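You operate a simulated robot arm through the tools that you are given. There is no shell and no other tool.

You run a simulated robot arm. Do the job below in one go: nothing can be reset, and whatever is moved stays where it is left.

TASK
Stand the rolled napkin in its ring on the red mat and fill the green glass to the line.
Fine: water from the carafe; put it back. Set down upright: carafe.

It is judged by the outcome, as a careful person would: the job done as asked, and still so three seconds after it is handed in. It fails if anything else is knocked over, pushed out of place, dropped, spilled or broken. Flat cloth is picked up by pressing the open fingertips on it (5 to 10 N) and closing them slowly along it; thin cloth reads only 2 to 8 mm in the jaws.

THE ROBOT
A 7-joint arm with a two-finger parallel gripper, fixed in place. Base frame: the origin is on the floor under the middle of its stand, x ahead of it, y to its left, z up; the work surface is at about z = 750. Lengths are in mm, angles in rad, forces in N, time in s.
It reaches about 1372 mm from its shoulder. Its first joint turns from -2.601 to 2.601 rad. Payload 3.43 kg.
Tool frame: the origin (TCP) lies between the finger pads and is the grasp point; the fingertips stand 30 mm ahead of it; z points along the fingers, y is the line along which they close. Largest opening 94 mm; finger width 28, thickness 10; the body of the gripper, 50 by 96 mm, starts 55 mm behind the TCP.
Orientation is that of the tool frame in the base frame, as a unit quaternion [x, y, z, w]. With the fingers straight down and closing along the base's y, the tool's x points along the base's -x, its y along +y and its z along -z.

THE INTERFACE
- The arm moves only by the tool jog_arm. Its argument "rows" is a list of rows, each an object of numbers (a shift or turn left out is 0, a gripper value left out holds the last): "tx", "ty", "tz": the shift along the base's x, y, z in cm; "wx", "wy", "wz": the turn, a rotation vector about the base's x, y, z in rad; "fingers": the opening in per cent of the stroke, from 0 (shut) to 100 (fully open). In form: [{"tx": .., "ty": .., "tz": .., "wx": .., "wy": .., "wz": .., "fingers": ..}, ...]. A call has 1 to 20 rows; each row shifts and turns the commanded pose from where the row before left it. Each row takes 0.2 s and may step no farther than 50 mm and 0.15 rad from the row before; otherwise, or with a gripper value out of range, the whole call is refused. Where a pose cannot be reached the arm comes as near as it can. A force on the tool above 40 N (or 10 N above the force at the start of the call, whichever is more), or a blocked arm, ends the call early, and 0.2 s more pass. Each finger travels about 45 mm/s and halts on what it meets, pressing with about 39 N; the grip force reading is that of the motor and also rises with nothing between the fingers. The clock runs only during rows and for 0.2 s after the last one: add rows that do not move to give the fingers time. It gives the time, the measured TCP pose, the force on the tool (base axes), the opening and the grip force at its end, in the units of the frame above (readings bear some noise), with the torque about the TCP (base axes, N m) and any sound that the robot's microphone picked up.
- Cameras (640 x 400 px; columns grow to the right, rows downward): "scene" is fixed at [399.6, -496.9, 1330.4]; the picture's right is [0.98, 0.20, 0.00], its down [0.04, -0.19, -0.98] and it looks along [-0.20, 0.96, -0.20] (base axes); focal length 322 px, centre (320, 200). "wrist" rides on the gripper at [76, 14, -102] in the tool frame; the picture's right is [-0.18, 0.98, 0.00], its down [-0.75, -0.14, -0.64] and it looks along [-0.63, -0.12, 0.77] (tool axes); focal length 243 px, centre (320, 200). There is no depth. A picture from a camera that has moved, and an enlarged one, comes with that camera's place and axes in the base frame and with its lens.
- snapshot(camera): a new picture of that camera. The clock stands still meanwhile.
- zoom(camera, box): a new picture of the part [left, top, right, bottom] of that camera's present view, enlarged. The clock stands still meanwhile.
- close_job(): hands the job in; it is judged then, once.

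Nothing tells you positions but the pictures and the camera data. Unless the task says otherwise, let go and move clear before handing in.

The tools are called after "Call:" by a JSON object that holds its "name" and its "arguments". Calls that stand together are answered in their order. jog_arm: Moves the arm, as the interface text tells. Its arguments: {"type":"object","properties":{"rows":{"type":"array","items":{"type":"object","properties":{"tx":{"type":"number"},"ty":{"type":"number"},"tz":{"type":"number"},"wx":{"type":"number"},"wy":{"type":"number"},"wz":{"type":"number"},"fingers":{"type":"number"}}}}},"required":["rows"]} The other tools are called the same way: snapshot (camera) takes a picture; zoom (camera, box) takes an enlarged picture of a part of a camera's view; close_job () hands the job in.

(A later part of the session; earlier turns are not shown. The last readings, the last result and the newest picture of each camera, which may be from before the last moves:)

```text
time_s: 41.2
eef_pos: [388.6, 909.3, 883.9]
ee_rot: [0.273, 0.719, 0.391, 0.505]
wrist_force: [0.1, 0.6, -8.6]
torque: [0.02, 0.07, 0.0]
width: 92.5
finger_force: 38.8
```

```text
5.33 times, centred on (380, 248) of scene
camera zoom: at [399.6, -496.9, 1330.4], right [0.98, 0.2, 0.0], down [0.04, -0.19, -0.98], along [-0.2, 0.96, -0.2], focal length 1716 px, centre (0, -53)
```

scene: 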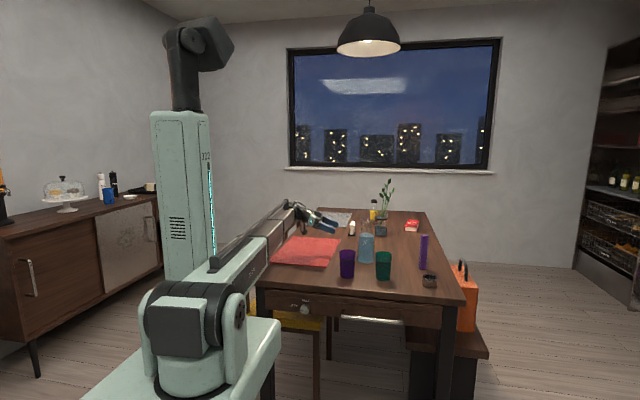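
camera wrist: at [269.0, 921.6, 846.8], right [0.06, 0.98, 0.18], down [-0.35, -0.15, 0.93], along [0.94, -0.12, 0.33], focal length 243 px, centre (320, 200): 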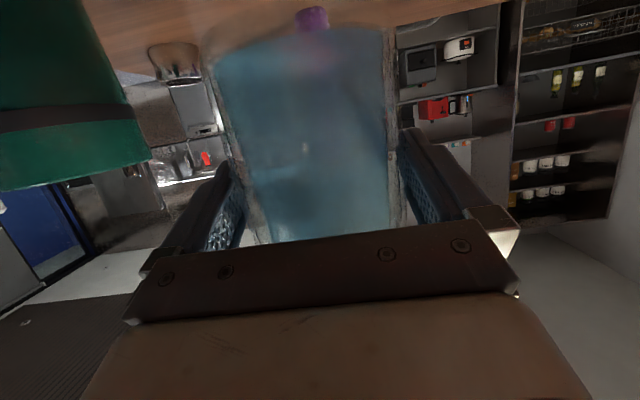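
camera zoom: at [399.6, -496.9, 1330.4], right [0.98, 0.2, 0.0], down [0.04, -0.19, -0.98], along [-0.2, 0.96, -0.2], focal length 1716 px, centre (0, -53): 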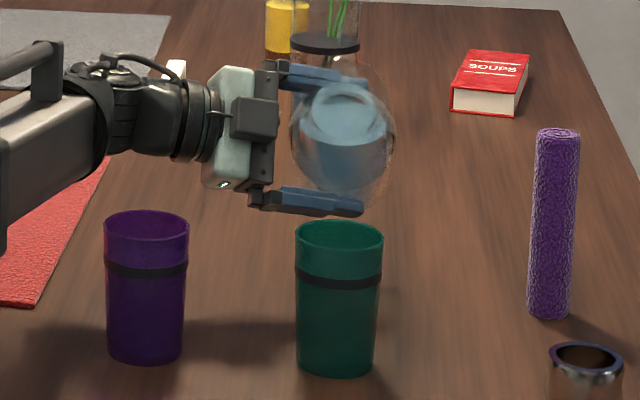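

Call:
{"name": "jog_arm", "arguments": {"rows": [{"wx": 0.04}, {}, {}]}}

Call:
{"name": "zoom", "arguments": {"camera": "scene", "box": [355, 210, 405, 270]}}

Call:
{"name": "jog_arm", "arguments": {"rows": [{"wx": 0.03}, {}, {}]}}

Call:
{"name": "zoom", "arguments": {"camera": "scene", "box": [355, 210, 405, 270]}}

```text
time_s: 42.0
eef_pos: [388.5, 909.3, 885.4]
ee_rot: [0.284, 0.711, 0.406, 0.498]
wrist_force: [0.5, 0.6, -8.3]
torque: [0.01, 0.07, 0.0]
width: 92.7
finger_force: 38.9
```

```text
6.67 times, centred on (380, 240) of scene
camera zoom: at [399.6, -496.9, 1330.4], right [0.98, 0.2, 0.0], down [0.04, -0.19, -0.98], along [-0.2, 0.96, -0.2], focal length 2145 px, centre (-80, -67)
```

zoom: 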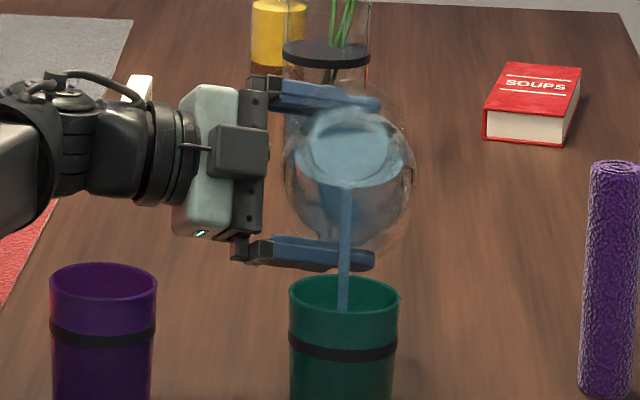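

```text
time_s: 42.8
eef_pos: [388.0, 909.9, 883.9]
ee_rot: [0.291, 0.706, 0.415, 0.494]
wrist_force: [0.4, 0.7, -7.9]
torque: [-0.01, 0.09, -0.01]
width: 92.0
finger_force: 38.9
```

```text
6.67 times, centred on (380, 240) of scene
camera zoom: at [399.6, -496.9, 1330.4], right [0.98, 0.2, 0.0], down [0.04, -0.19, -0.98], along [-0.2, 0.96, -0.2], focal length 2145 px, centre (-80, -67)
```

zoom: 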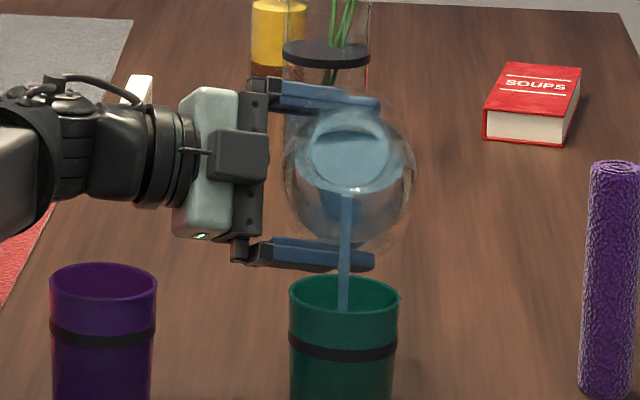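

The stream has started at about 59–61° and is falling neatly into the green glass. I'll hold here and see how fast it runs and whether it stops by itself.

Call:
{"name": "jog_arm", "arguments": {"rows": [{}]}}

Call:
{"name": "zoom", "arguments": {"camera": "scene", "box": [355, 210, 405, 270]}}

```text
time_s: 43.2
eef_pos: [389.3, 910.1, 885.0]
ee_rot: [0.291, 0.706, 0.416, 0.494]
wrist_force: [-0.2, 0.7, -9.3]
torque: [0.0, 0.11, 0.02]
width: 92.3
finger_force: 38.0
```

```text
6.67 times, centred on (380, 240) of scene
camera zoom: at [399.6, -496.9, 1330.4], right [0.98, 0.2, 0.0], down [0.04, -0.19, -0.98], along [-0.2, 0.96, -0.2], focal length 2145 px, centre (-80, -67)
```

zoom: 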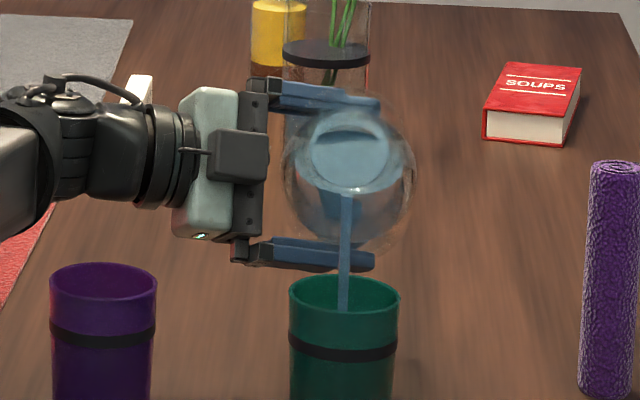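

Call:
{"name": "jog_arm", "arguments": {"rows": [{}, {}, {}, {}]}}

Call:
{"name": "zoom", "arguments": {"camera": "scene", "box": [355, 210, 405, 270]}}

```text
time_s: 44.2
eef_pos: [389.4, 909.4, 884.4]
ee_rot: [0.291, 0.706, 0.415, 0.494]
wrist_force: [-0.6, 0.4, -8.2]
torque: [0.02, 0.07, -0.01]
width: 92.3
finger_force: 39.3
```

```text
6.67 times, centred on (380, 240) of scene
camera zoom: at [399.6, -496.9, 1330.4], right [0.98, 0.2, 0.0], down [0.04, -0.19, -0.98], along [-0.2, 0.96, -0.2], focal length 2145 px, centre (-80, -67)
```

zoom: 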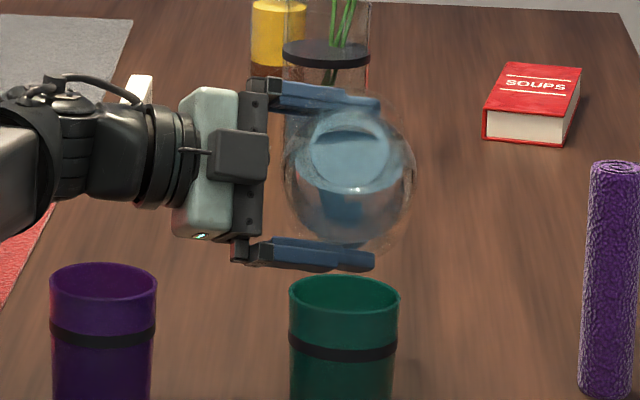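

The stream stopped on its own, so the amount poured depends only on the tilt angle, which makes it easy to control. I'll go a little further, let it settle, then turn the carafe upright to measure the level drop.

Call:
{"name": "jog_arm", "arguments": {"rows": [{"wx": 0.03}, {}, {}, {"wx": 0.03}, {}, {}, {}, {}, {}, {}, {}, {}]}}

Call:
{"name": "zoom", "arguments": {"camera": "scene", "box": [355, 210, 405, 270]}}

```text
time_s: 46.8
eef_pos: [389.4, 910.4, 884.8]
ee_rot: [0.305, 0.693, 0.438, 0.485]
wrist_force: [1.4, 0.6, -9.2]
torque: [-0.01, 0.08, 0.02]
width: 92.3
finger_force: 39.1
```

```text
6.67 times, centred on (380, 240) of scene
camera zoom: at [399.6, -496.9, 1330.4], right [0.98, 0.2, 0.0], down [0.04, -0.19, -0.98], along [-0.2, 0.96, -0.2], focal length 2145 px, centre (-80, -67)
```

zoom: 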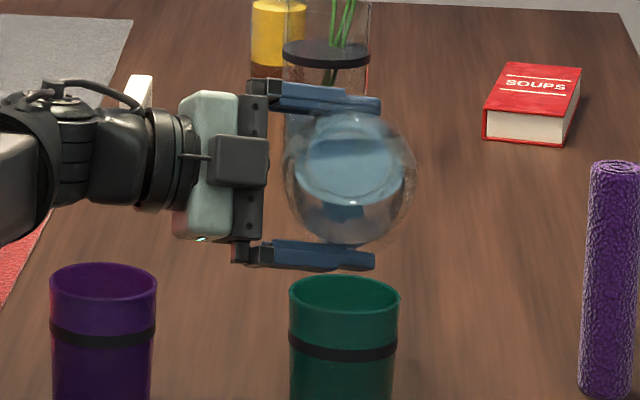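

Call:
{"name": "jog_arm", "arguments": {"rows": [{"wx": -0.14}, {"wx": -0.14}, {"wx": -0.14}, {"wx": -0.14}, {"wx": -0.14}, {"wx": -0.14}, {"wx": -0.14}, {"wx": -0.14}, {}, {}]}}

Call:
{"name": "zoom", "arguments": {"camera": "scene", "box": [310, 190, 420, 290]}}

Call:
{"name": "zoom", "arguments": {"camera": "scene", "box": [360, 200, 430, 270]}}

```text
time_s: 49.0
eef_pos: [389.0, 909.5, 884.6]
ee_rot: [0.002, 0.82, 0.001, 0.573]
wrist_force: [0.3, 0.4, -8.1]
torque: [-0.01, 0.1, 0.01]
width: 92.3
finger_force: 39.2
```

```text
4.00 times, centred on (365, 240) of scene
camera zoom: at [399.6, -496.9, 1330.4], right [0.98, 0.2, 0.0], down [0.04, -0.19, -0.98], along [-0.2, 0.96, -0.2], focal length 1287 px, centre (140, 40)
```

zoom: 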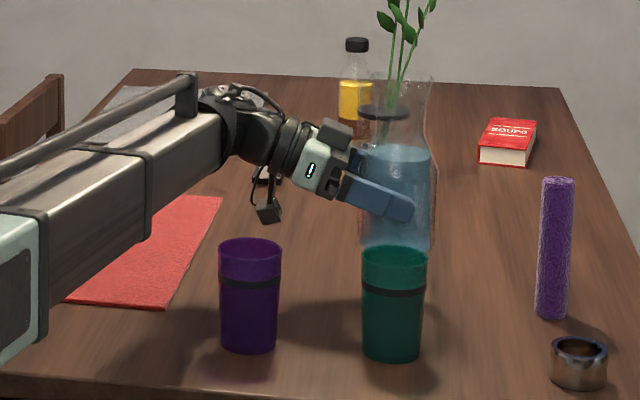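

```text
5.71 times, centred on (395, 235) of scene
camera zoom: at [399.6, -496.9, 1330.4], right [0.98, 0.2, 0.0], down [0.04, -0.19, -0.98], along [-0.2, 0.96, -0.2], focal length 1838 px, centre (-109, 0)
```

zoom: 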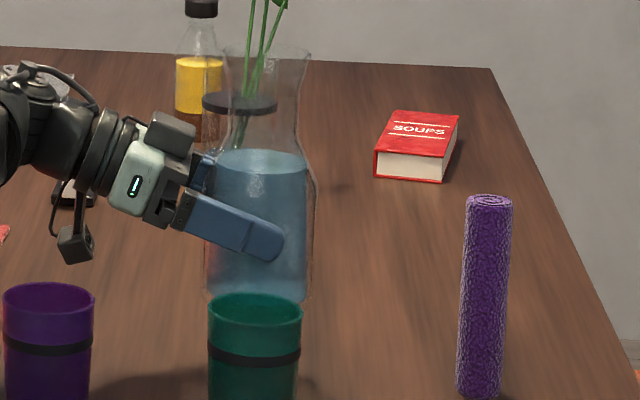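

The level has dropped about 12 mm, roughly 50 ml poured, and I estimate about 175–180 ml is needed to reach the line. I'll pour a second portion to about 69°, let it settle, and re-measure upright.

Call:
{"name": "jog_arm", "arguments": {"rows": [{"wx": 0.14}, {"wx": 0.14}, {"wx": 0.14}, {"wx": 0.14}, {"wx": 0.14}, {"wx": 0.14}, {"wx": 0.14}, {"wx": 0.12}, {"wx": 0.02}, {"wx": 0.02}, {"wx": 0.02}, {"wx": 0.02}, {"wx": 0.02}, {}, {}, {}, {}, {}, {}, {}]}}

Call:
{"name": "zoom", "arguments": {"camera": "scene", "box": [355, 210, 405, 270]}}

```text
time_s: 53.2
eef_pos: [388.7, 909.6, 883.9]
ee_rot: [0.325, 0.674, 0.465, 0.473]
wrist_force: [-0.5, -0.2, -8.1]
torque: [0.01, 0.08, -0.01]
width: 91.8
finger_force: 39.1
```

```text
6.67 times, centred on (380, 240) of scene
camera zoom: at [399.6, -496.9, 1330.4], right [0.98, 0.2, 0.0], down [0.04, -0.19, -0.98], along [-0.2, 0.96, -0.2], focal length 2145 px, centre (-80, -67)
```

zoom: 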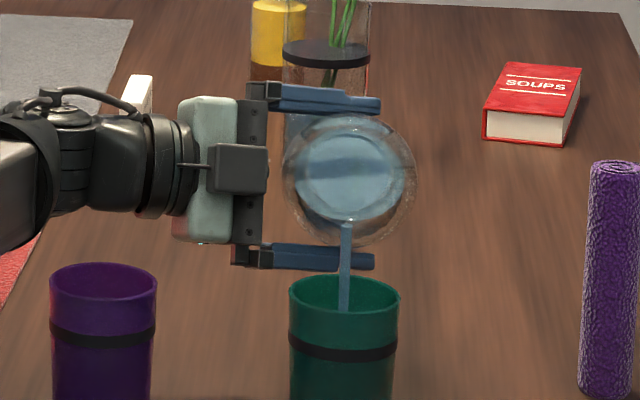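

Still flowing into the glass; I'll wait for it to stop.

Call:
{"name": "jog_arm", "arguments": {"rows": [{}, {}, {}, {}]}}

Call:
{"name": "zoom", "arguments": {"camera": "scene", "box": [355, 210, 405, 270]}}

```text
time_s: 54.2
eef_pos: [390.1, 908.4, 884.5]
ee_rot: [0.326, 0.674, 0.465, 0.473]
wrist_force: [-0.2, 0.3, -7.6]
torque: [0.03, 0.11, 0.03]
width: 92.0
finger_force: 39.0
```

```text
6.67 times, centred on (380, 240) of scene
camera zoom: at [399.6, -496.9, 1330.4], right [0.98, 0.2, 0.0], down [0.04, -0.19, -0.98], along [-0.2, 0.96, -0.2], focal length 2145 px, centre (-80, -67)
```

zoom: 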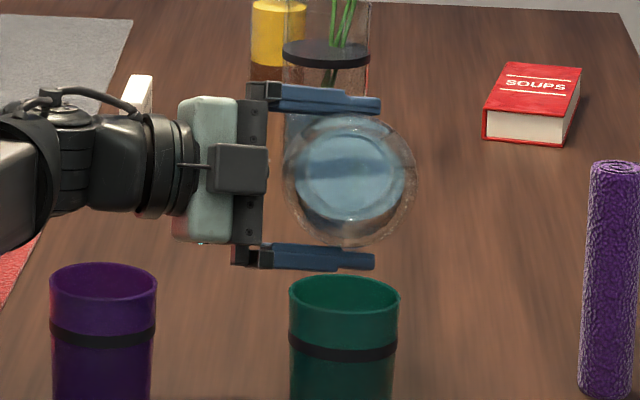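

Call:
{"name": "jog_arm", "arguments": {"rows": [{"wx": -0.15}, {"wx": -0.15}, {"wx": -0.15}, {"wx": -0.15}, {"wx": -0.15}, {"wx": -0.15}, {"wx": -0.15}, {"wx": -0.15}, {}, {}]}}

Call:
{"name": "zoom", "arguments": {"camera": "scene", "box": [310, 190, 420, 290]}}

Call:
{"name": "zoom", "arguments": {"camera": "scene", "box": [360, 200, 430, 270]}}

Call:
{"name": "jog_arm", "arguments": {"rows": [{}]}}

Call:
{"name": "jog_arm", "arguments": {"rows": [{}]}}

Call:
{"name": "jog_arm", "arguments": {"rows": [{}]}}

Call:
{"name": "jog_arm", "arguments": {"rows": [{}]}}

Call:
{"name": "jog_arm", "arguments": {"rows": [{}]}}

Call:
{"name": "jog_arm", "arguments": {"rows": [{}]}}

```text
time_s: 56.4
eef_pos: [388.6, 910.1, 885.5]
ee_rot: [0.001, 0.819, 0.003, 0.574]
wrist_force: [-0.1, 0.4, -7.2]
torque: [0.0, 0.09, -0.01]
width: 92.1
finger_force: 39.2
```

```text
4.00 times, centred on (365, 240) of scene
camera zoom: at [399.6, -496.9, 1330.4], right [0.98, 0.2, 0.0], down [0.04, -0.19, -0.98], along [-0.2, 0.96, -0.2], focal length 1287 px, centre (140, 40)
```

zoom: 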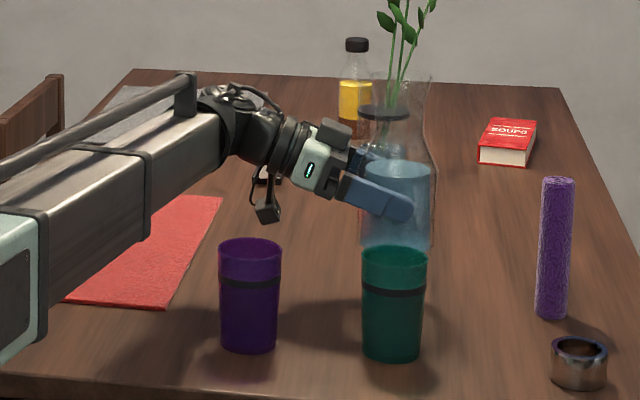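

```text
5.71 times, centred on (395, 235) of scene
camera zoom: at [399.6, -496.9, 1330.4], right [0.98, 0.2, 0.0], down [0.04, -0.19, -0.98], along [-0.2, 0.96, -0.2], focal length 1838 px, centre (-109, 0)
```

zoom: 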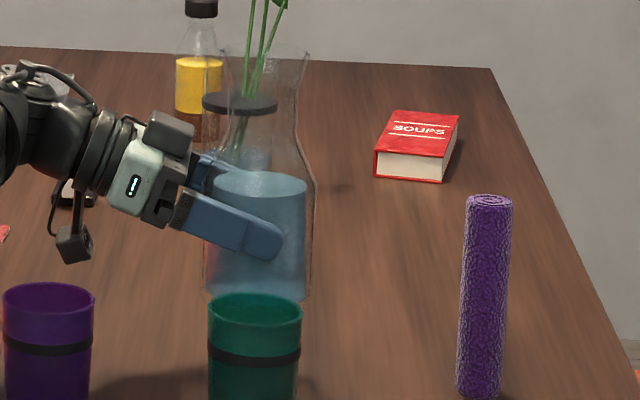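

```text
time_s: 56.8
eef_pos: [387.4, 910.1, 884.5]
ee_rot: [0.001, 0.819, 0.004, 0.573]
wrist_force: [0.0, 0.0, -7.9]
torque: [-0.01, 0.08, -0.01]
width: 92.2
finger_force: 39.0
```

```text
time_s: 57.2
eef_pos: [390.1, 908.4, 884.0]
ee_rot: [0.002, 0.819, 0.003, 0.574]
wrist_force: [0.9, -0.4, -6.4]
torque: [0.0, 0.11, 0.0]
width: 92.0
finger_force: 39.1
```

```text
time_s: 57.6
eef_pos: [388.0, 909.7, 885.1]
ee_rot: [0.001, 0.819, 0.004, 0.573]
wrist_force: [-0.1, -0.1, -7.6]
torque: [-0.01, 0.07, 0.03]
width: 92.1
finger_force: 38.5
```

```text
time_s: 58.0
eef_pos: [388.3, 908.8, 884.2]
ee_rot: [0.002, 0.819, 0.002, 0.573]
wrist_force: [0.1, 0.4, -6.8]
torque: [0.01, 0.11, 0.03]
width: 91.9
finger_force: 38.7
```

```text
time_s: 58.4
eef_pos: [388.0, 910.2, 884.9]
ee_rot: [0.002, 0.819, 0.003, 0.574]
wrist_force: [0.0, 0.7, -7.8]
torque: [-0.02, 0.07, -0.03]
width: 92.1
finger_force: 38.2
```

```text
time_s: 58.8
eef_pos: [388.6, 908.9, 885.1]
ee_rot: [0.001, 0.819, 0.004, 0.574]
wrist_force: [0.1, -0.6, -8.1]
torque: [-0.02, 0.09, -0.02]
width: 91.9
finger_force: 38.9
```

Weight (down about 1.25 N) and level drop (about 31 mm) agree on roughly 125 ml poured, so about 50 ml remain. I'll zoom tightly on the level as a reference before the next portion.

Call:
{"name": "zoom", "arguments": {"camera": "scene", "box": [394, 205, 420, 260]}}

Call:
{"name": "zoom", "arguments": {"camera": "scene", "box": [360, 240, 400, 285]}}

```text
7.27 times, centred on (407, 232) of scene
camera zoom: at [399.6, -496.9, 1330.4], right [0.98, 0.2, 0.0], down [0.04, -0.19, -0.98], along [-0.2, 0.96, -0.2], focal length 2340 px, centre (-313, -36)
```

zoom: 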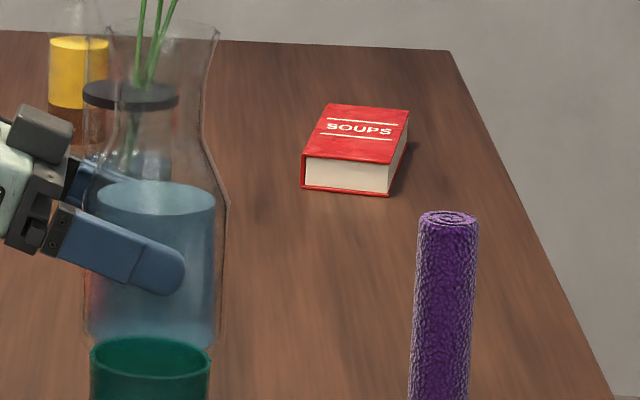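

```text
8.89 times, centred on (380, 262) of scene
camera zoom: at [399.6, -496.9, 1330.4], right [0.98, 0.2, 0.0], down [0.04, -0.19, -0.98], along [-0.2, 0.96, -0.2], focal length 2860 px, centre (-213, -356)
```

zoom: 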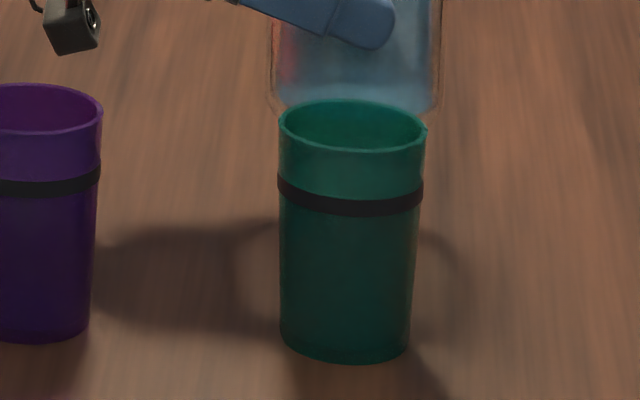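

Reference level is recorded (surface centred at row 198 in this zoom). Next is a third, smaller portion to about 71°.

Call:
{"name": "jog_arm", "arguments": {"rows": [{"wx": 0.15}, {"wx": 0.15}, {"wx": 0.15}, {"wx": 0.15}, {"wx": 0.15}, {"wx": 0.15}, {"wx": 0.15}, {"wx": 0.13}, {"wx": 0.02}, {"wx": 0.02}, {"wx": 0.02}, {}, {}, {}, {}, {}, {}, {}, {}, {}]}}

Call:
{"name": "zoom", "arguments": {"camera": "scene", "box": [355, 210, 405, 270]}}

```text
time_s: 63.0
eef_pos: [388.7, 908.5, 884.7]
ee_rot: [0.334, 0.665, 0.478, 0.466]
wrist_force: [0.8, -0.4, -7.8]
torque: [-0.03, 0.09, 0.02]
width: 91.8
finger_force: 38.8
```

```text
6.67 times, centred on (380, 240) of scene
camera zoom: at [399.6, -496.9, 1330.4], right [0.98, 0.2, 0.0], down [0.04, -0.19, -0.98], along [-0.2, 0.96, -0.2], focal length 2145 px, centre (-80, -67)
```

zoom: 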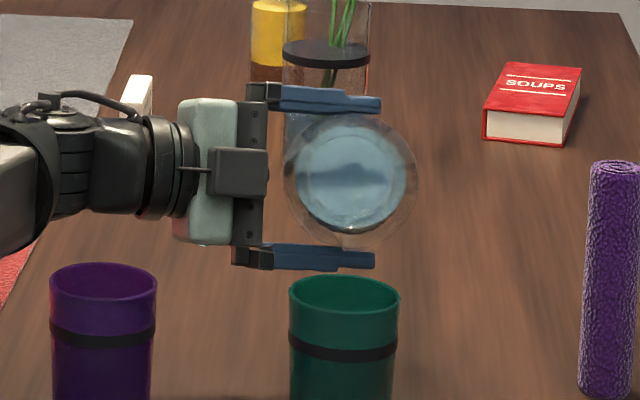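

Call:
{"name": "jog_arm", "arguments": {"rows": [{"wx": -0.15}, {"wx": -0.15}, {"wx": -0.15}, {"wx": -0.15}, {"wx": -0.15}, {"wx": -0.15}, {"wx": -0.15}, {"wx": -0.15}, {"wx": -0.04}, {}, {}]}}

Call:
{"name": "zoom", "arguments": {"camera": "scene", "box": [394, 205, 420, 260]}}

Call:
{"name": "zoom", "arguments": {"camera": "scene", "box": [360, 240, 400, 285]}}

Call:
{"name": "jog_arm", "arguments": {"rows": [{}]}}

Call:
{"name": "jog_arm", "arguments": {"rows": [{}]}}

Call:
{"name": "jog_arm", "arguments": {"rows": [{}]}}

Call:
{"name": "jog_arm", "arguments": {"rows": [{}]}}

Call:
{"name": "jog_arm", "arguments": {"rows": [{}]}}

Call:
{"name": "jog_arm", "arguments": {"rows": [{}]}}

Call:
{"name": "jog_arm", "arguments": {"rows": [{}]}}

Call:
{"name": "jog_arm", "arguments": {"rows": [{}]}}

```text
time_s: 65.4
eef_pos: [389.7, 909.2, 884.4]
ee_rot: [0.001, 0.819, 0.003, 0.574]
wrist_force: [0.7, 0.2, -6.2]
torque: [-0.02, 0.06, 0.0]
width: 91.5
finger_force: 38.8
```

```text
7.27 times, centred on (407, 232) of scene
camera zoom: at [399.6, -496.9, 1330.4], right [0.98, 0.2, 0.0], down [0.04, -0.19, -0.98], along [-0.2, 0.96, -0.2], focal length 2340 px, centre (-313, -36)
```

zoom: 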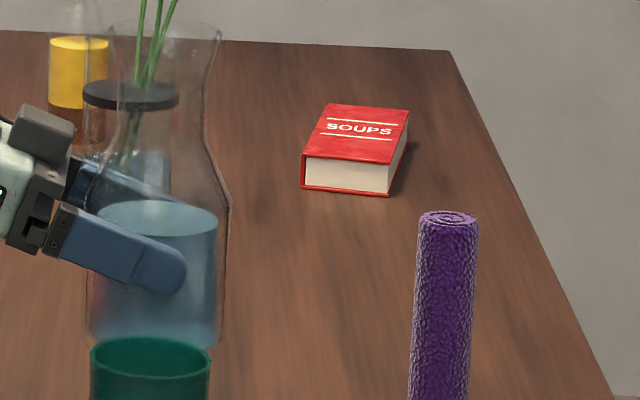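

```text
8.89 times, centred on (380, 262) of scene
camera zoom: at [399.6, -496.9, 1330.4], right [0.98, 0.2, 0.0], down [0.04, -0.19, -0.98], along [-0.2, 0.96, -0.2], focal length 2860 px, centre (-213, -356)
```

zoom: 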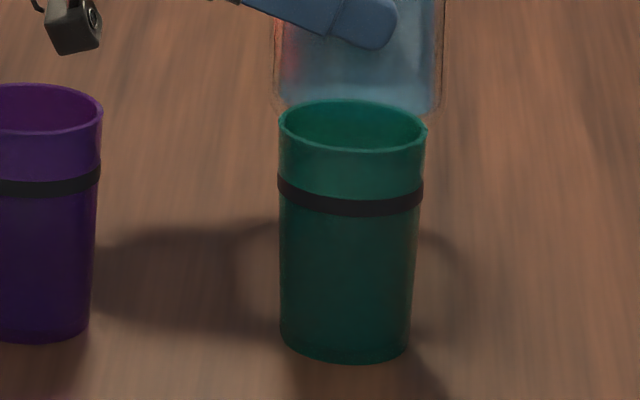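

```text
time_s: 65.8
eef_pos: [388.9, 909.5, 884.6]
ee_rot: [0.001, 0.82, 0.003, 0.573]
wrist_force: [-0.5, 0.2, -6.2]
torque: [0.0, 0.09, -0.01]
width: 91.6
finger_force: 38.7
```

```text
time_s: 66.2
eef_pos: [389.1, 909.2, 884.5]
ee_rot: [0.0, 0.819, 0.005, 0.574]
wrist_force: [-0.1, 0.5, -7.0]
torque: [-0.01, 0.08, 0.04]
width: 91.6
finger_force: 39.2
```

```text
time_s: 66.6
eef_pos: [388.6, 908.9, 885.8]
ee_rot: [0.0, 0.819, 0.004, 0.574]
wrist_force: [-0.2, -0.5, -6.3]
torque: [0.0, 0.08, -0.01]
width: 91.7
finger_force: 39.0
```

```text
time_s: 67.0
eef_pos: [387.4, 907.7, 884.7]
ee_rot: [0.002, 0.819, 0.003, 0.573]
wrist_force: [0.0, 0.3, -6.3]
torque: [0.0, 0.08, 0.02]
width: 91.8
finger_force: 38.8
```

```text
time_s: 67.4
eef_pos: [390.1, 909.7, 884.8]
ee_rot: [0.001, 0.819, 0.003, 0.573]
wrist_force: [1.2, 0.5, -7.6]
torque: [0.0, 0.11, -0.03]
width: 91.7
finger_force: 38.7
```

```text
time_s: 67.8
eef_pos: [389.1, 908.7, 885.7]
ee_rot: [0.001, 0.819, 0.004, 0.573]
wrist_force: [0.4, -0.1, -7.2]
torque: [-0.01, 0.08, -0.01]
width: 92.0
finger_force: 38.9
```

```text
time_s: 68.2
eef_pos: [389.3, 908.5, 884.3]
ee_rot: [0.0, 0.819, 0.004, 0.574]
wrist_force: [-0.2, -0.3, -6.7]
torque: [-0.03, 0.09, 0.04]
width: 91.7
finger_force: 39.1
```

```text
time_s: 68.6
eef_pos: [389.3, 908.7, 885.3]
ee_rot: [0.0, 0.819, 0.004, 0.574]
wrist_force: [-0.4, -0.4, -6.6]
torque: [0.0, 0.07, -0.01]
width: 91.5
finger_force: 38.9
```

By level drop (about 184 ml) and weight (about 2.0 N), the glass should now be at the line, so I'll stop pouring. Next I'll carry the carafe back to its original spot near (316, 938.5) and set it down gently.

Call:
{"name": "jog_arm", "arguments": {"rows": [{"tx": -2, "ty": 0.7}, {"tx": -2, "ty": 0.7}, {"tx": -2, "ty": 0.8}, {"tx": -2.1, "ty": 0.75}, {}, {"tz": -1.5}, {"tz": -1.5}, {"tz": -1.5}, {"tz": -1}, {}, {}]}}

Call:
{"name": "zoom", "arguments": {"camera": "scene", "box": [300, 200, 400, 280]}}

Call:
{"name": "jog_arm", "arguments": {"rows": [{}]}}

Call:
{"name": "jog_arm", "arguments": {"rows": [{}]}}

```text
time_s: 71.0
eef_pos: [308.6, 939.4, 828.7]
ee_rot: [0.002, 0.819, 0.002, 0.573]
wrist_force: [0.4, 0.5, -7.2]
torque: [-0.01, 0.09, -0.01]
width: 91.4
finger_force: 39.3
```

```text
5.00 times, centred on (350, 240) of scene
camera zoom: at [399.6, -496.9, 1330.4], right [0.98, 0.2, 0.0], down [0.04, -0.19, -0.98], along [-0.2, 0.96, -0.2], focal length 1609 px, centre (170, 0)
```

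zoom: 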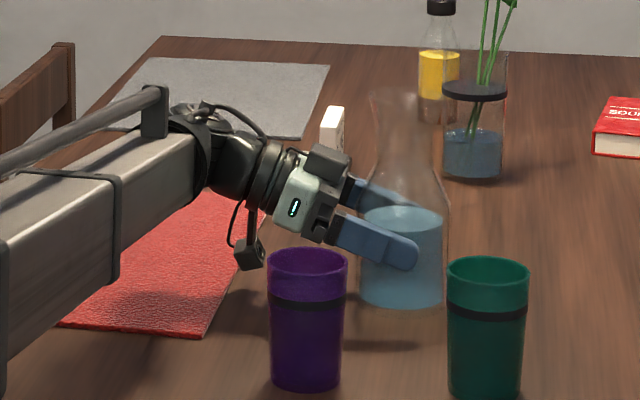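

```text
time_s: 71.4
eef_pos: [309.0, 938.8, 827.2]
ee_rot: [0.002, 0.819, 0.003, 0.574]
wrist_force: [0.4, 0.3, -6.7]
torque: [0.03, 0.09, 0.0]
width: 91.5
finger_force: 38.6
```

```text
time_s: 71.8
eef_pos: [308.4, 939.0, 828.5]
ee_rot: [0.001, 0.819, 0.004, 0.573]
wrist_force: [0.2, -0.9, -7.0]
torque: [0.0, 0.08, -0.01]
width: 91.5
finger_force: 38.9
```

The carafe has slid about 3 mm forward in the grip, so I'll shift back 3.5 mm to match its original spot, then lower to contact.

Call:
{"name": "jog_arm", "arguments": {"rows": [{"tx": -0.35}, {"tz": -0.3}, {"tz": -0.2}, {"tz": -0.1}, {"tz": -0.1}, {}]}}

Call:
{"name": "jog_arm", "arguments": {"rows": [{"tz": -0.1}, {}]}}

Call:
{"name": "zoom", "arguments": {"camera": "scene", "box": [300, 200, 400, 280]}}

```text
time_s: 73.2
eef_pos: [304.7, 939.5, 823.3]
ee_rot: [0.001, 0.819, 0.004, 0.574]
wrist_force: [0.3, 0.3, -6.4]
torque: [0.0, 0.05, 0.0]
width: 91.8
finger_force: 38.6
```

```text
time_s: 73.8
eef_pos: [304.6, 937.7, 823.2]
ee_rot: [0.002, 0.82, 0.003, 0.573]
wrist_force: [-0.1, -0.1, -2.7]
torque: [-0.06, 0.21, 0.01]
width: 91.3
finger_force: 39.6
```

```text
5.00 times, centred on (350, 240) of scene
camera zoom: at [399.6, -496.9, 1330.4], right [0.98, 0.2, 0.0], down [0.04, -0.19, -0.98], along [-0.2, 0.96, -0.2], focal length 1609 px, centre (170, 0)
```

zoom: 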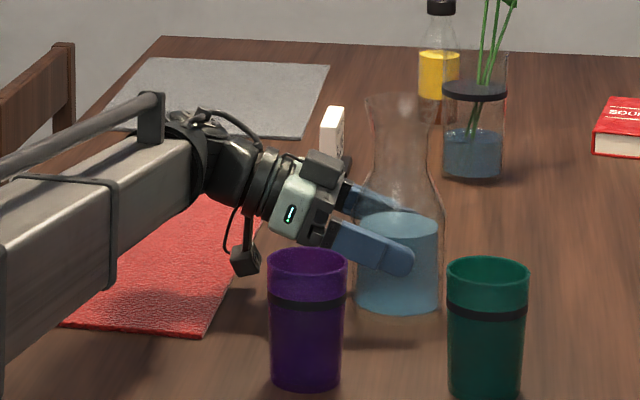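

The carafe is touching the table at its original location. I'll settle it the last bit and open the fingers slowly.

Call:
{"name": "jog_arm", "arguments": {"rows": [{"tz": -0.05}, {}, {"fingers": 98}, {"fingers": 100}, {}, {}]}}

Call:
{"name": "zoom", "arguments": {"camera": "scene", "box": [300, 200, 400, 280]}}

Call:
{"name": "snapshot", "arguments": {"camera": "wrist"}}

```text
time_s: 75.2
eef_pos: [305.1, 937.9, 822.5]
ee_rot: [0.002, 0.819, 0.003, 0.574]
wrist_force: [0.8, -0.4, -0.2]
torque: [-0.01, 0.0, 0.03]
width: 94.1
finger_force: 0.1
```

```text
5.00 times, centred on (350, 240) of scene
camera zoom: at [399.6, -496.9, 1330.4], right [0.98, 0.2, 0.0], down [0.04, -0.19, -0.98], along [-0.2, 0.96, -0.2], focal length 1609 px, centre (170, 0)
```

zoom: 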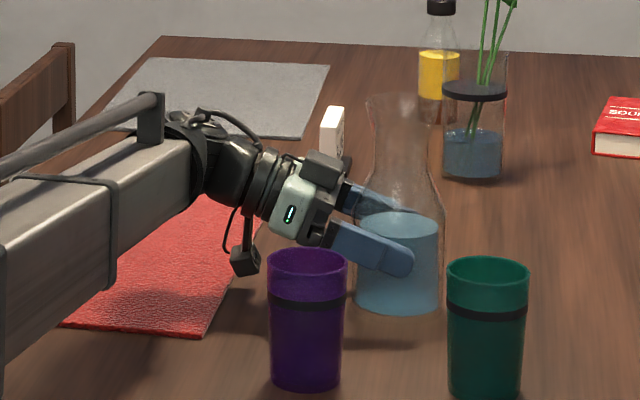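

```text
taken
camera wrist: at [181.5, 952.2, 784.1], right [0.06, 0.98, 0.18], down [-0.35, -0.15, 0.93], along [0.94, -0.12, 0.33], focal length 243 px, centre (320, 200)
```

wrist: 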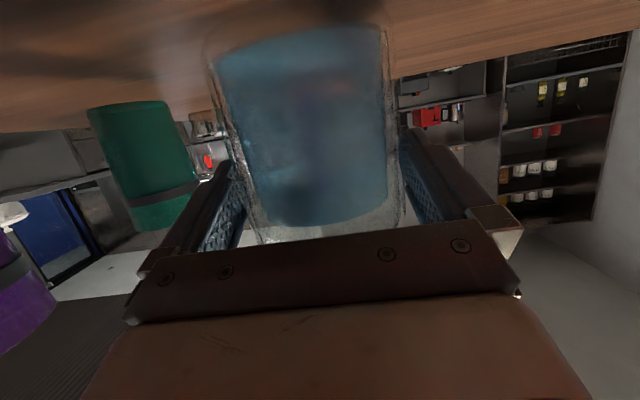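

Released; the clearance is only about 1 mm per side, so I'll back out slowly straight along -x and watch that the carafe stays put.

Call:
{"name": "jog_arm", "arguments": {"rows": [{"tx": -0.5}, {"tx": -0.5}, {"tx": -1}, {"tx": -1}, {}]}}

Call:
{"name": "zoom", "arguments": {"camera": "scene", "box": [300, 200, 400, 280]}}

```text
time_s: 76.4
eef_pos: [274.9, 938.5, 823.5]
ee_rot: [0.002, 0.819, 0.003, 0.574]
wrist_force: [0.0, 0.5, -0.1]
torque: [0.02, -0.01, 0.03]
width: 93.7
finger_force: 0.1
```

```text
5.00 times, centred on (350, 240) of scene
camera zoom: at [399.6, -496.9, 1330.4], right [0.98, 0.2, 0.0], down [0.04, -0.19, -0.98], along [-0.2, 0.96, -0.2], focal length 1609 px, centre (170, 0)
```

zoom: 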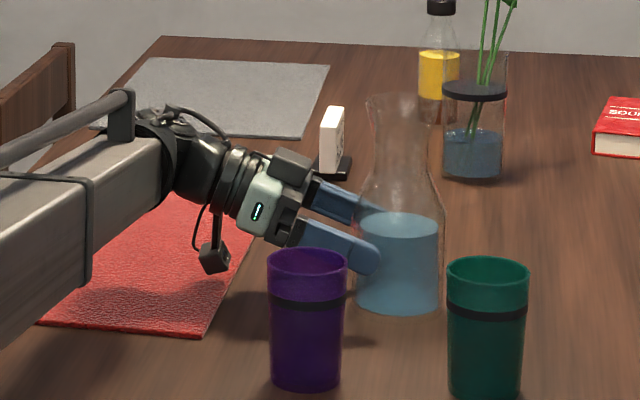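

The carafe didn't move. I'll retreat fully, rise, point the hand down again and look straight into the green glass.

Call:
{"name": "jog_arm", "arguments": {"rows": [{"tx": -2.5}, {"tx": -2.5}, {"tx": -2.5}, {"tx": -2.5}, {"tx": -2.5}, {"tz": 4.8}, {"tz": 4.8}, {"tz": 4.8}, {"tz": 4.8}, {"tz": 4.8}, {"wy": 0.1357}, {"wy": 0.1357}, {"wy": 0.1357}, {"wy": 0.1357}, {"wy": 0.1357}, {"wy": 0.1357}, {"wy": 0.1357}, {"wy": 0.1357}, {"wy": 0.1357}]}}

Call:
{"name": "jog_arm", "arguments": {"rows": [{"tx": 3.62, "ty": -2.15}, {"tx": 3.62, "ty": -2.15}, {"tx": 3.62, "ty": -2.15}, {"tx": 3.62, "ty": -2.15}, {"tx": 3.62, "ty": -2.15}, {"tx": 3.62, "ty": -2.15}, {"tx": 3.62, "ty": -2.15}, {"tx": 3.62, "ty": -2.15}, {"tz": -3.3}, {"tz": -3.3}, {"tz": -3.3}, {}]}}

Call:
{"name": "snapshot", "arguments": {"camera": "wrist"}}

Call:
{"name": "zoom", "arguments": {"camera": "wrist", "box": [268, 0, 368, 110]}}

```text
time_s: 80.4
eef_pos: [150.0, 938.2, 1061.1]
ee_rot: [0.002, 1.0, 0.002, -0.001]
wrist_force: [0.1, -0.6, -0.4]
torque: [-0.02, 0.02, 0.0]
width: 94.0
finger_force: 0.0
```

```text
time_s: 83.0
eef_pos: [439.0, 765.8, 963.1]
ee_rot: [0.002, 1.0, 0.001, 0.0]
wrist_force: [0.0, -0.7, -0.2]
torque: [0.01, 0.01, 0.0]
width: 94.0
finger_force: 0.0
```

```text
taken
camera wrist: at [361.9, 779.6, 1064.3], right [0.19, 0.98, 0.0], down [0.75, -0.15, 0.64], along [0.63, -0.12, -0.77], focal length 243 px, centre (320, 200)
```

wrist: 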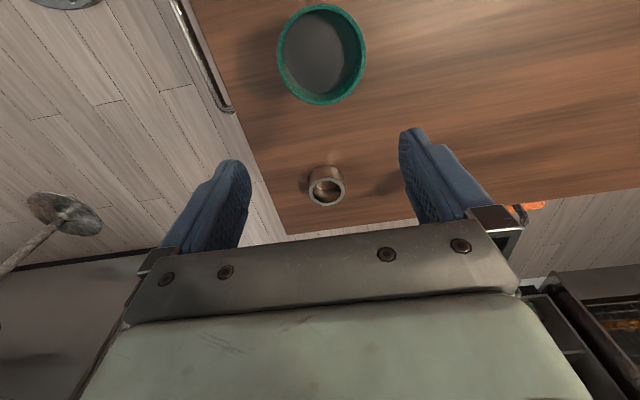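

```text
3.64 times, centred on (318, 55) of wrist
camera zoom: at [361.9, 779.6, 1064.3], right [0.19, 0.98, 0.0], down [0.75, -0.15, 0.64], along [0.63, -0.12, -0.77], focal length 882 px, centre (327, 727)
```

zoom: 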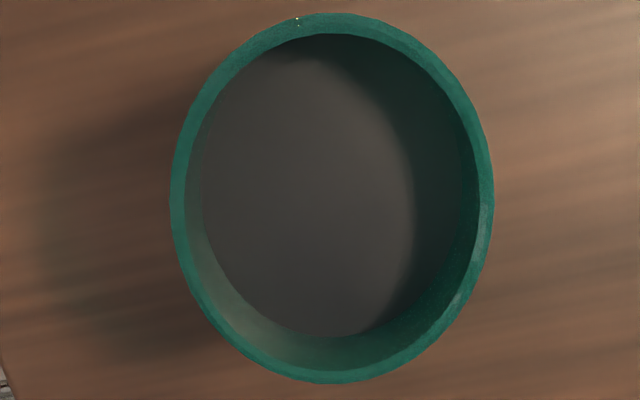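

The grey disc is unchanged, which confirms it's the line marker's cap and that the water is at or below the band's top edge. I'll compare the carafe's level with the original picture, from the same camera and the same spot, to pin down the volume poured.

Call:
{"name": "zoom", "arguments": {"camera": "scene", "box": [332, 210, 402, 284]}}

Call:
{"name": "snapshot", "arguments": {"camera": "scene"}}

```text
5.41 times, centred on (367, 247) of scene
camera zoom: at [399.6, -496.9, 1330.4], right [0.98, 0.2, 0.0], down [0.04, -0.19, -0.98], along [-0.2, 0.96, -0.2], focal length 1739 px, centre (66, -54)
```

zoom: 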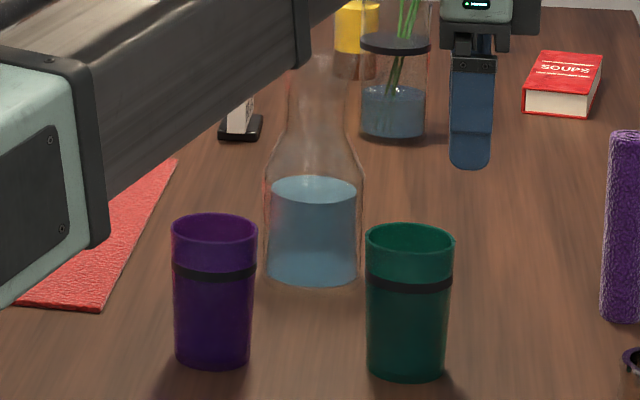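

```text
taken
```

scene: 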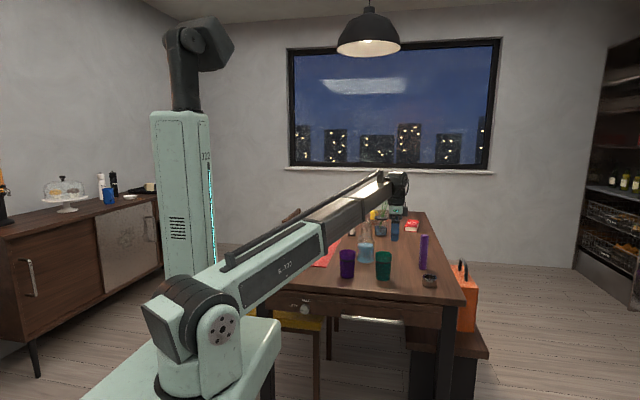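

The level dropped about 46 mm, which is roughly 190 ml and puts the water inside the line band, with no spill visible, so I'm leaving the pour there. Now the ring: I'll hover above it with the fingers straddling along y.

Call:
{"name": "jog_arm", "arguments": {"rows": [{"tx": 3.6, "ty": -0.47}, {"tx": 3.6, "ty": -0.47}, {"tx": 3.6, "ty": -0.47}, {"tx": 3.6, "ty": -0.47}, {"tz": -2.8}, {"tz": -2.8}, {"tz": -2.7}, {}, {}]}}

Call:
{"name": "snapshot", "arguments": {"camera": "wrist"}}

Call:
{"name": "zoom", "arguments": {"camera": "wrist", "box": [260, 60, 380, 180]}}

```text
time_s: 85.0
eef_pos: [584.0, 746.8, 880.0]
ee_rot: [0.003, 1.0, 0.002, 0.0]
wrist_force: [-0.7, 0.2, -1.1]
torque: [-0.02, 0.01, -0.01]
width: 94.0
finger_force: 0.0
```

```text
taken
camera wrist: at [507.2, 760.4, 981.2], right [0.19, 0.98, 0.0], down [0.75, -0.15, 0.64], along [0.63, -0.12, -0.77], focal length 243 px, centre (320, 200)
```

wrist: 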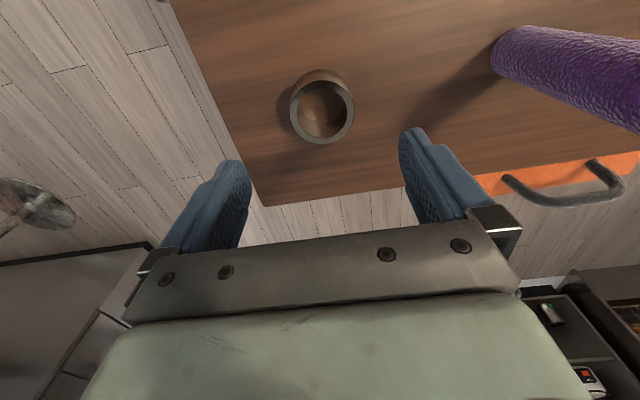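

```text
3.33 times, centred on (320, 120) of wrist
camera zoom: at [507.2, 760.4, 981.2], right [0.19, 0.98, 0.0], down [0.75, -0.15, 0.64], along [0.63, -0.12, -0.77], focal length 809 px, centre (320, 467)
```

zoom: 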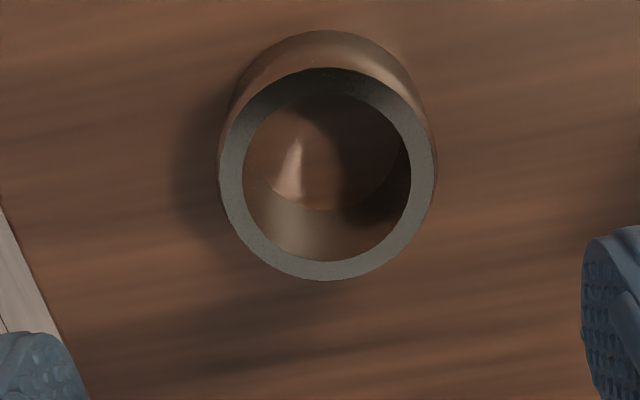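

The ring is centred near (581, 749), about 53 mm across outside, 41 mm bore and 32 mm tall. I'll align, lower the fingertips around it and grip.

Call:
{"name": "jog_arm", "arguments": {"rows": [{"tx": -0.28, "ty": 0.22}, {"tz": -2.5}, {"tz": -2.5}, {"tz": -2}, {"tz": -1.5}, {}, {}]}}

Call:
{"name": "snapshot", "arguments": {"camera": "wrist"}}

Call:
{"name": "zoom", "arguments": {"camera": "scene", "box": [400, 220, 460, 300]}}

```text
time_s: 86.6
eef_pos: [580.7, 750.6, 794.6]
ee_rot: [0.003, 1.0, 0.002, 0.0]
wrist_force: [-0.6, 1.0, -0.2]
torque: [0.02, 0.0, -0.01]
width: 94.0
finger_force: 0.0
```

```text
taken
camera wrist: at [503.8, 764.0, 896.2], right [0.19, 0.98, 0.0], down [0.75, -0.15, 0.64], along [0.63, -0.12, -0.77], focal length 243 px, centre (320, 200)
```

wrist: 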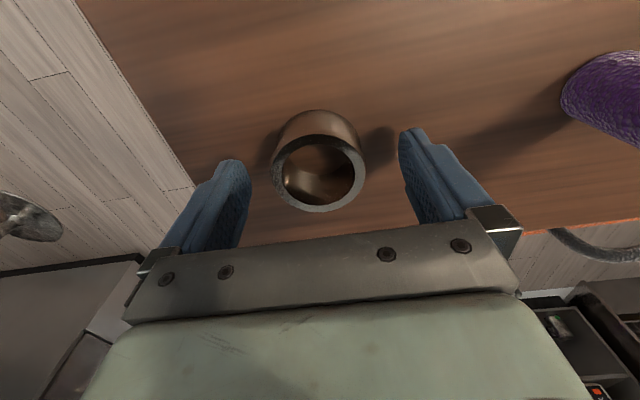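

```text
5.00 times, centred on (430, 260) of scene
camera zoom: at [399.6, -496.9, 1330.4], right [0.98, 0.2, 0.0], down [0.04, -0.19, -0.98], along [-0.2, 0.96, -0.2], focal length 1609 px, centre (-230, -100)
```

zoom: 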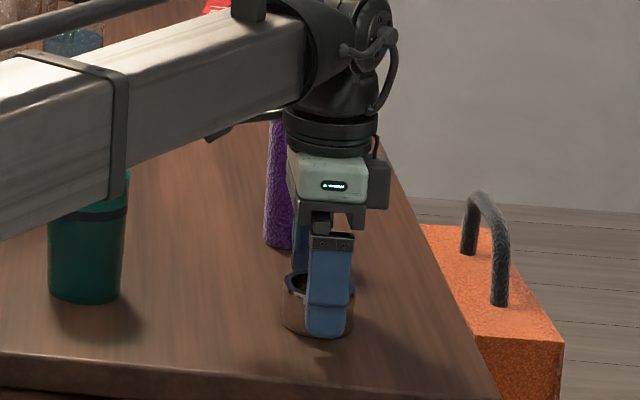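

Ring is centred between the fingers. Lowering the last 9 mm and closing.

Call:
{"name": "jog_arm", "arguments": {"rows": [{"tz": -0.5}, {"tz": -0.45}, {}, {"fingers": 40}, {}, {}, {}, {}, {}]}}

Call:
{"name": "snapshot", "arguments": {"camera": "wrist"}}

```text
time_s: 88.6
eef_pos: [580.0, 750.0, 785.7]
ee_rot: [0.003, 1.0, 0.001, 0.0]
wrist_force: [0.2, 0.4, 0.9]
torque: [0.01, -0.01, 0.01]
width: 57.0
finger_force: 38.8
```

```text
taken
camera wrist: at [503.4, 763.6, 886.9], right [0.19, 0.98, 0.0], down [0.75, -0.15, 0.64], along [0.63, -0.12, -0.77], focal length 243 px, centre (320, 200)
```

wrist: 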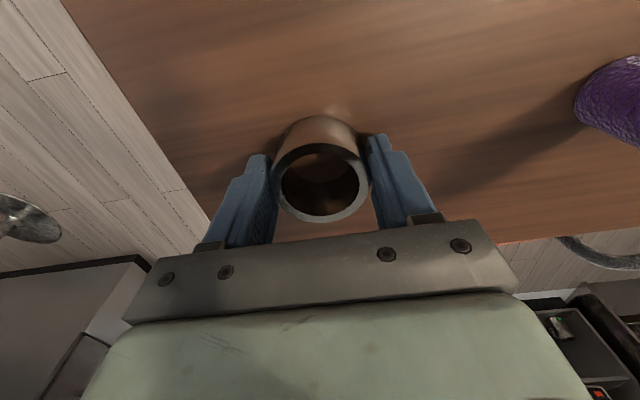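

The ring is gripped. I'll lift it straight up and carry it high over to the red mat.

Call:
{"name": "jog_arm", "arguments": {"rows": [{"tz": 1}, {"tz": 3}, {"tz": 4.5}, {"tz": 4.5}, {"tz": 4.5}, {"tz": 4.5}, {"tz": 4.5}, {}]}}

Call:
{"name": "snapshot", "arguments": {"camera": "wrist"}}

Call:
{"name": "jog_arm", "arguments": {"rows": [{"tx": -4.6, "ty": 2.09}, {"tx": -4.6, "ty": 2.09}, {"tx": -4.6, "ty": 2.09}, {"tx": -4.6, "ty": 2.09}, {"tx": -4.6, "ty": 2.09}, {"tx": -4.6, "ty": 2.09}, {"tx": -4.6, "ty": 2.09}, {"tx": -4.6, "ty": 2.09}, {"tx": -4.6, "ty": 2.09}, {"tx": -4.6, "ty": 2.09}, {"tx": -4.5, "ty": 2.05}, {"tx": -4.5, "ty": 2.05}, {}, {}]}}

Call:
{"name": "snapshot", "arguments": {"camera": "scene"}}

Call:
{"name": "snapshot", "arguments": {"camera": "wrist"}}

```text
time_s: 90.4
eef_pos: [579.5, 751.2, 1050.7]
ee_rot: [0.004, 1.0, 0.002, 0.0]
wrist_force: [-0.1, -0.8, -1.3]
torque: [0.0, -0.02, -0.01]
width: 57.2
finger_force: 38.8
```

```text
taken
camera wrist: at [502.6, 763.6, 1150.6], right [0.19, 0.98, 0.0], down [0.75, -0.15, 0.64], along [0.63, -0.12, -0.77], focal length 243 px, centre (320, 200)
```

wrist: 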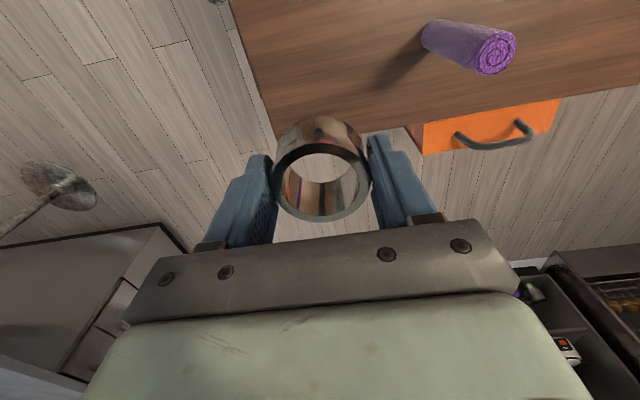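

```text
refused: row 1 steps farther than a row can; nothing moved
```

```text
taken
```

scene: 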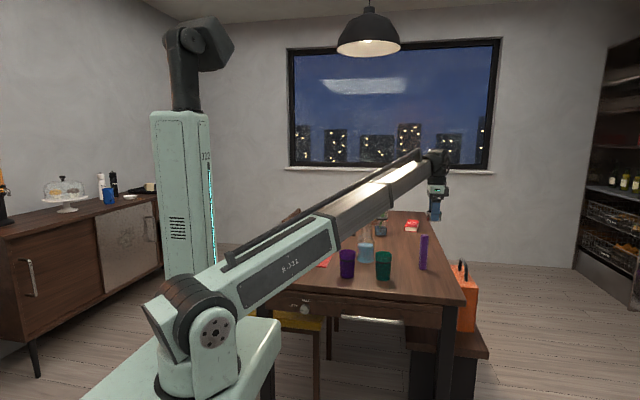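

```text
taken
camera wrist: at [502.6, 763.6, 1150.6], right [0.19, 0.98, 0.0], down [0.75, -0.15, 0.64], along [0.63, -0.12, -0.77], focal length 243 px, centre (320, 200)
```

wrist: 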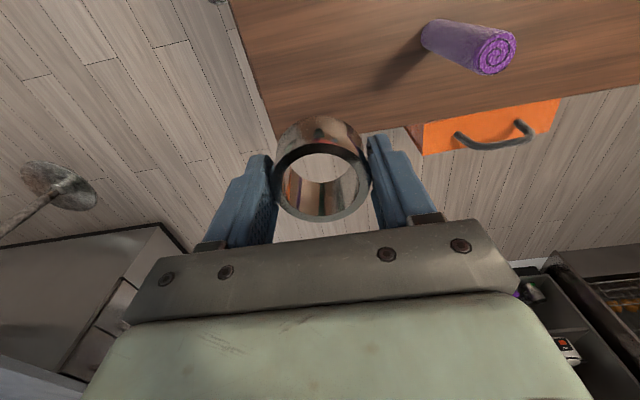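

The ring is held well, but that step was slightly too long for one row. I'll repeat the carry with smaller steps.

Call:
{"name": "jog_arm", "arguments": {"rows": [{"tx": -4.22, "ty": 1.92}, {"tx": -4.22, "ty": 1.92}, {"tx": -4.22, "ty": 1.92}, {"tx": -4.22, "ty": 1.92}, {"tx": -4.22, "ty": 1.92}, {"tx": -4.22, "ty": 1.92}, {"tx": -4.22, "ty": 1.92}, {"tx": -4.22, "ty": 1.92}, {"tx": -4.22, "ty": 1.92}, {"tx": -4.22, "ty": 1.92}, {"tx": -4.22, "ty": 1.92}, {"tx": -4.22, "ty": 1.92}, {"tx": -4.22, "ty": 1.92}, {}, {}]}}

Call:
{"name": "snapshot", "arguments": {"camera": "scene"}}

Call:
{"name": "snapshot", "arguments": {"camera": "wrist"}}

```text
time_s: 93.6
eef_pos: [30.6, 1000.4, 1051.6]
ee_rot: [0.003, 1.0, 0.002, -0.001]
wrist_force: [0.4, -0.5, -0.6]
torque: [-0.01, 0.01, 0.0]
width: 57.1
finger_force: 38.5
```

```text
taken
```

scene: 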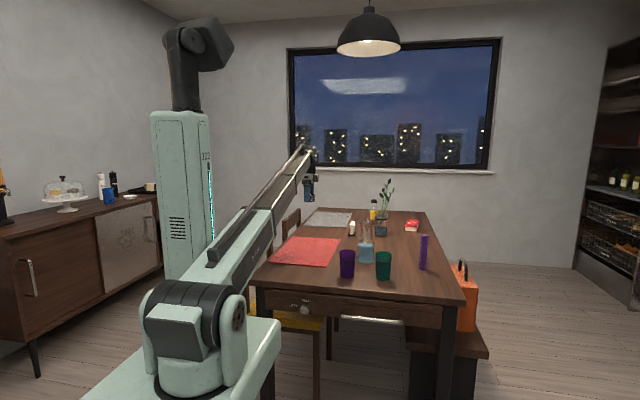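

```text
taken
camera wrist: at [-45.7, 1014.8, 1152.4], right [0.19, 0.98, 0.0], down [0.75, -0.15, 0.64], along [0.63, -0.12, -0.77], focal length 243 px, centre (320, 200)
```

wrist: 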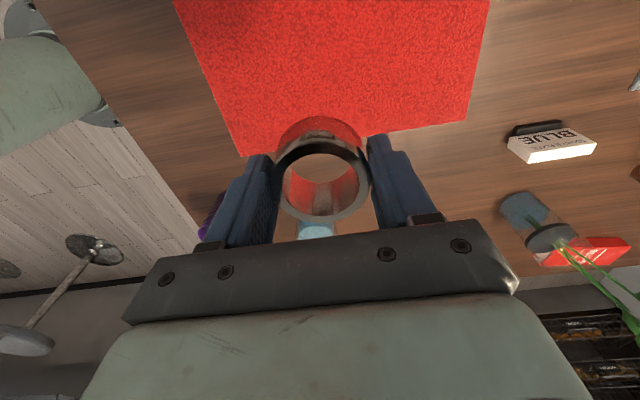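

The mat is right below, spanning about x -122 to 155 and y 829 to 1230. I'll lower the ring at (30, 1000) and slow down near contact.

Call:
{"name": "jog_arm", "arguments": {"rows": [{"tz": -4.5}, {"tz": -4.5}, {"tz": -4.5}, {"tz": -4.5}, {"tz": -4.5}, {"tz": -2}, {"tz": -0.8}, {}]}}

Call:
{"name": "jog_arm", "arguments": {"rows": [{"tz": -0.3}, {"tz": -0.2}, {"tz": -0.2}, {}]}}

Call:
{"name": "zoom", "arguments": {"camera": "scene", "box": [260, 200, 360, 280]}}

```text
time_s: 95.4
eef_pos: [31.9, 999.3, 797.0]
ee_rot: [0.004, 1.0, 0.002, 0.0]
wrist_force: [0.3, 0.3, -0.7]
torque: [0.0, 0.03, 0.02]
width: 56.9
finger_force: 39.5
```

```text
time_s: 96.4
eef_pos: [32.1, 999.4, 792.3]
ee_rot: [0.004, 1.0, 0.003, 0.0]
wrist_force: [-0.7, 1.2, 11.8]
torque: [-0.25, 0.04, -0.01]
width: 56.8
finger_force: 38.9
```

```text
5.00 times, centred on (310, 240) of scene
camera zoom: at [399.6, -496.9, 1330.4], right [0.98, 0.2, 0.0], down [0.04, -0.19, -0.98], along [-0.2, 0.96, -0.2], focal length 1609 px, centre (370, 0)
```

zoom: 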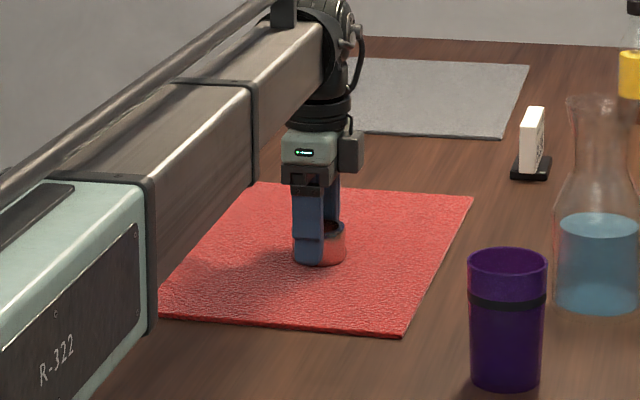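

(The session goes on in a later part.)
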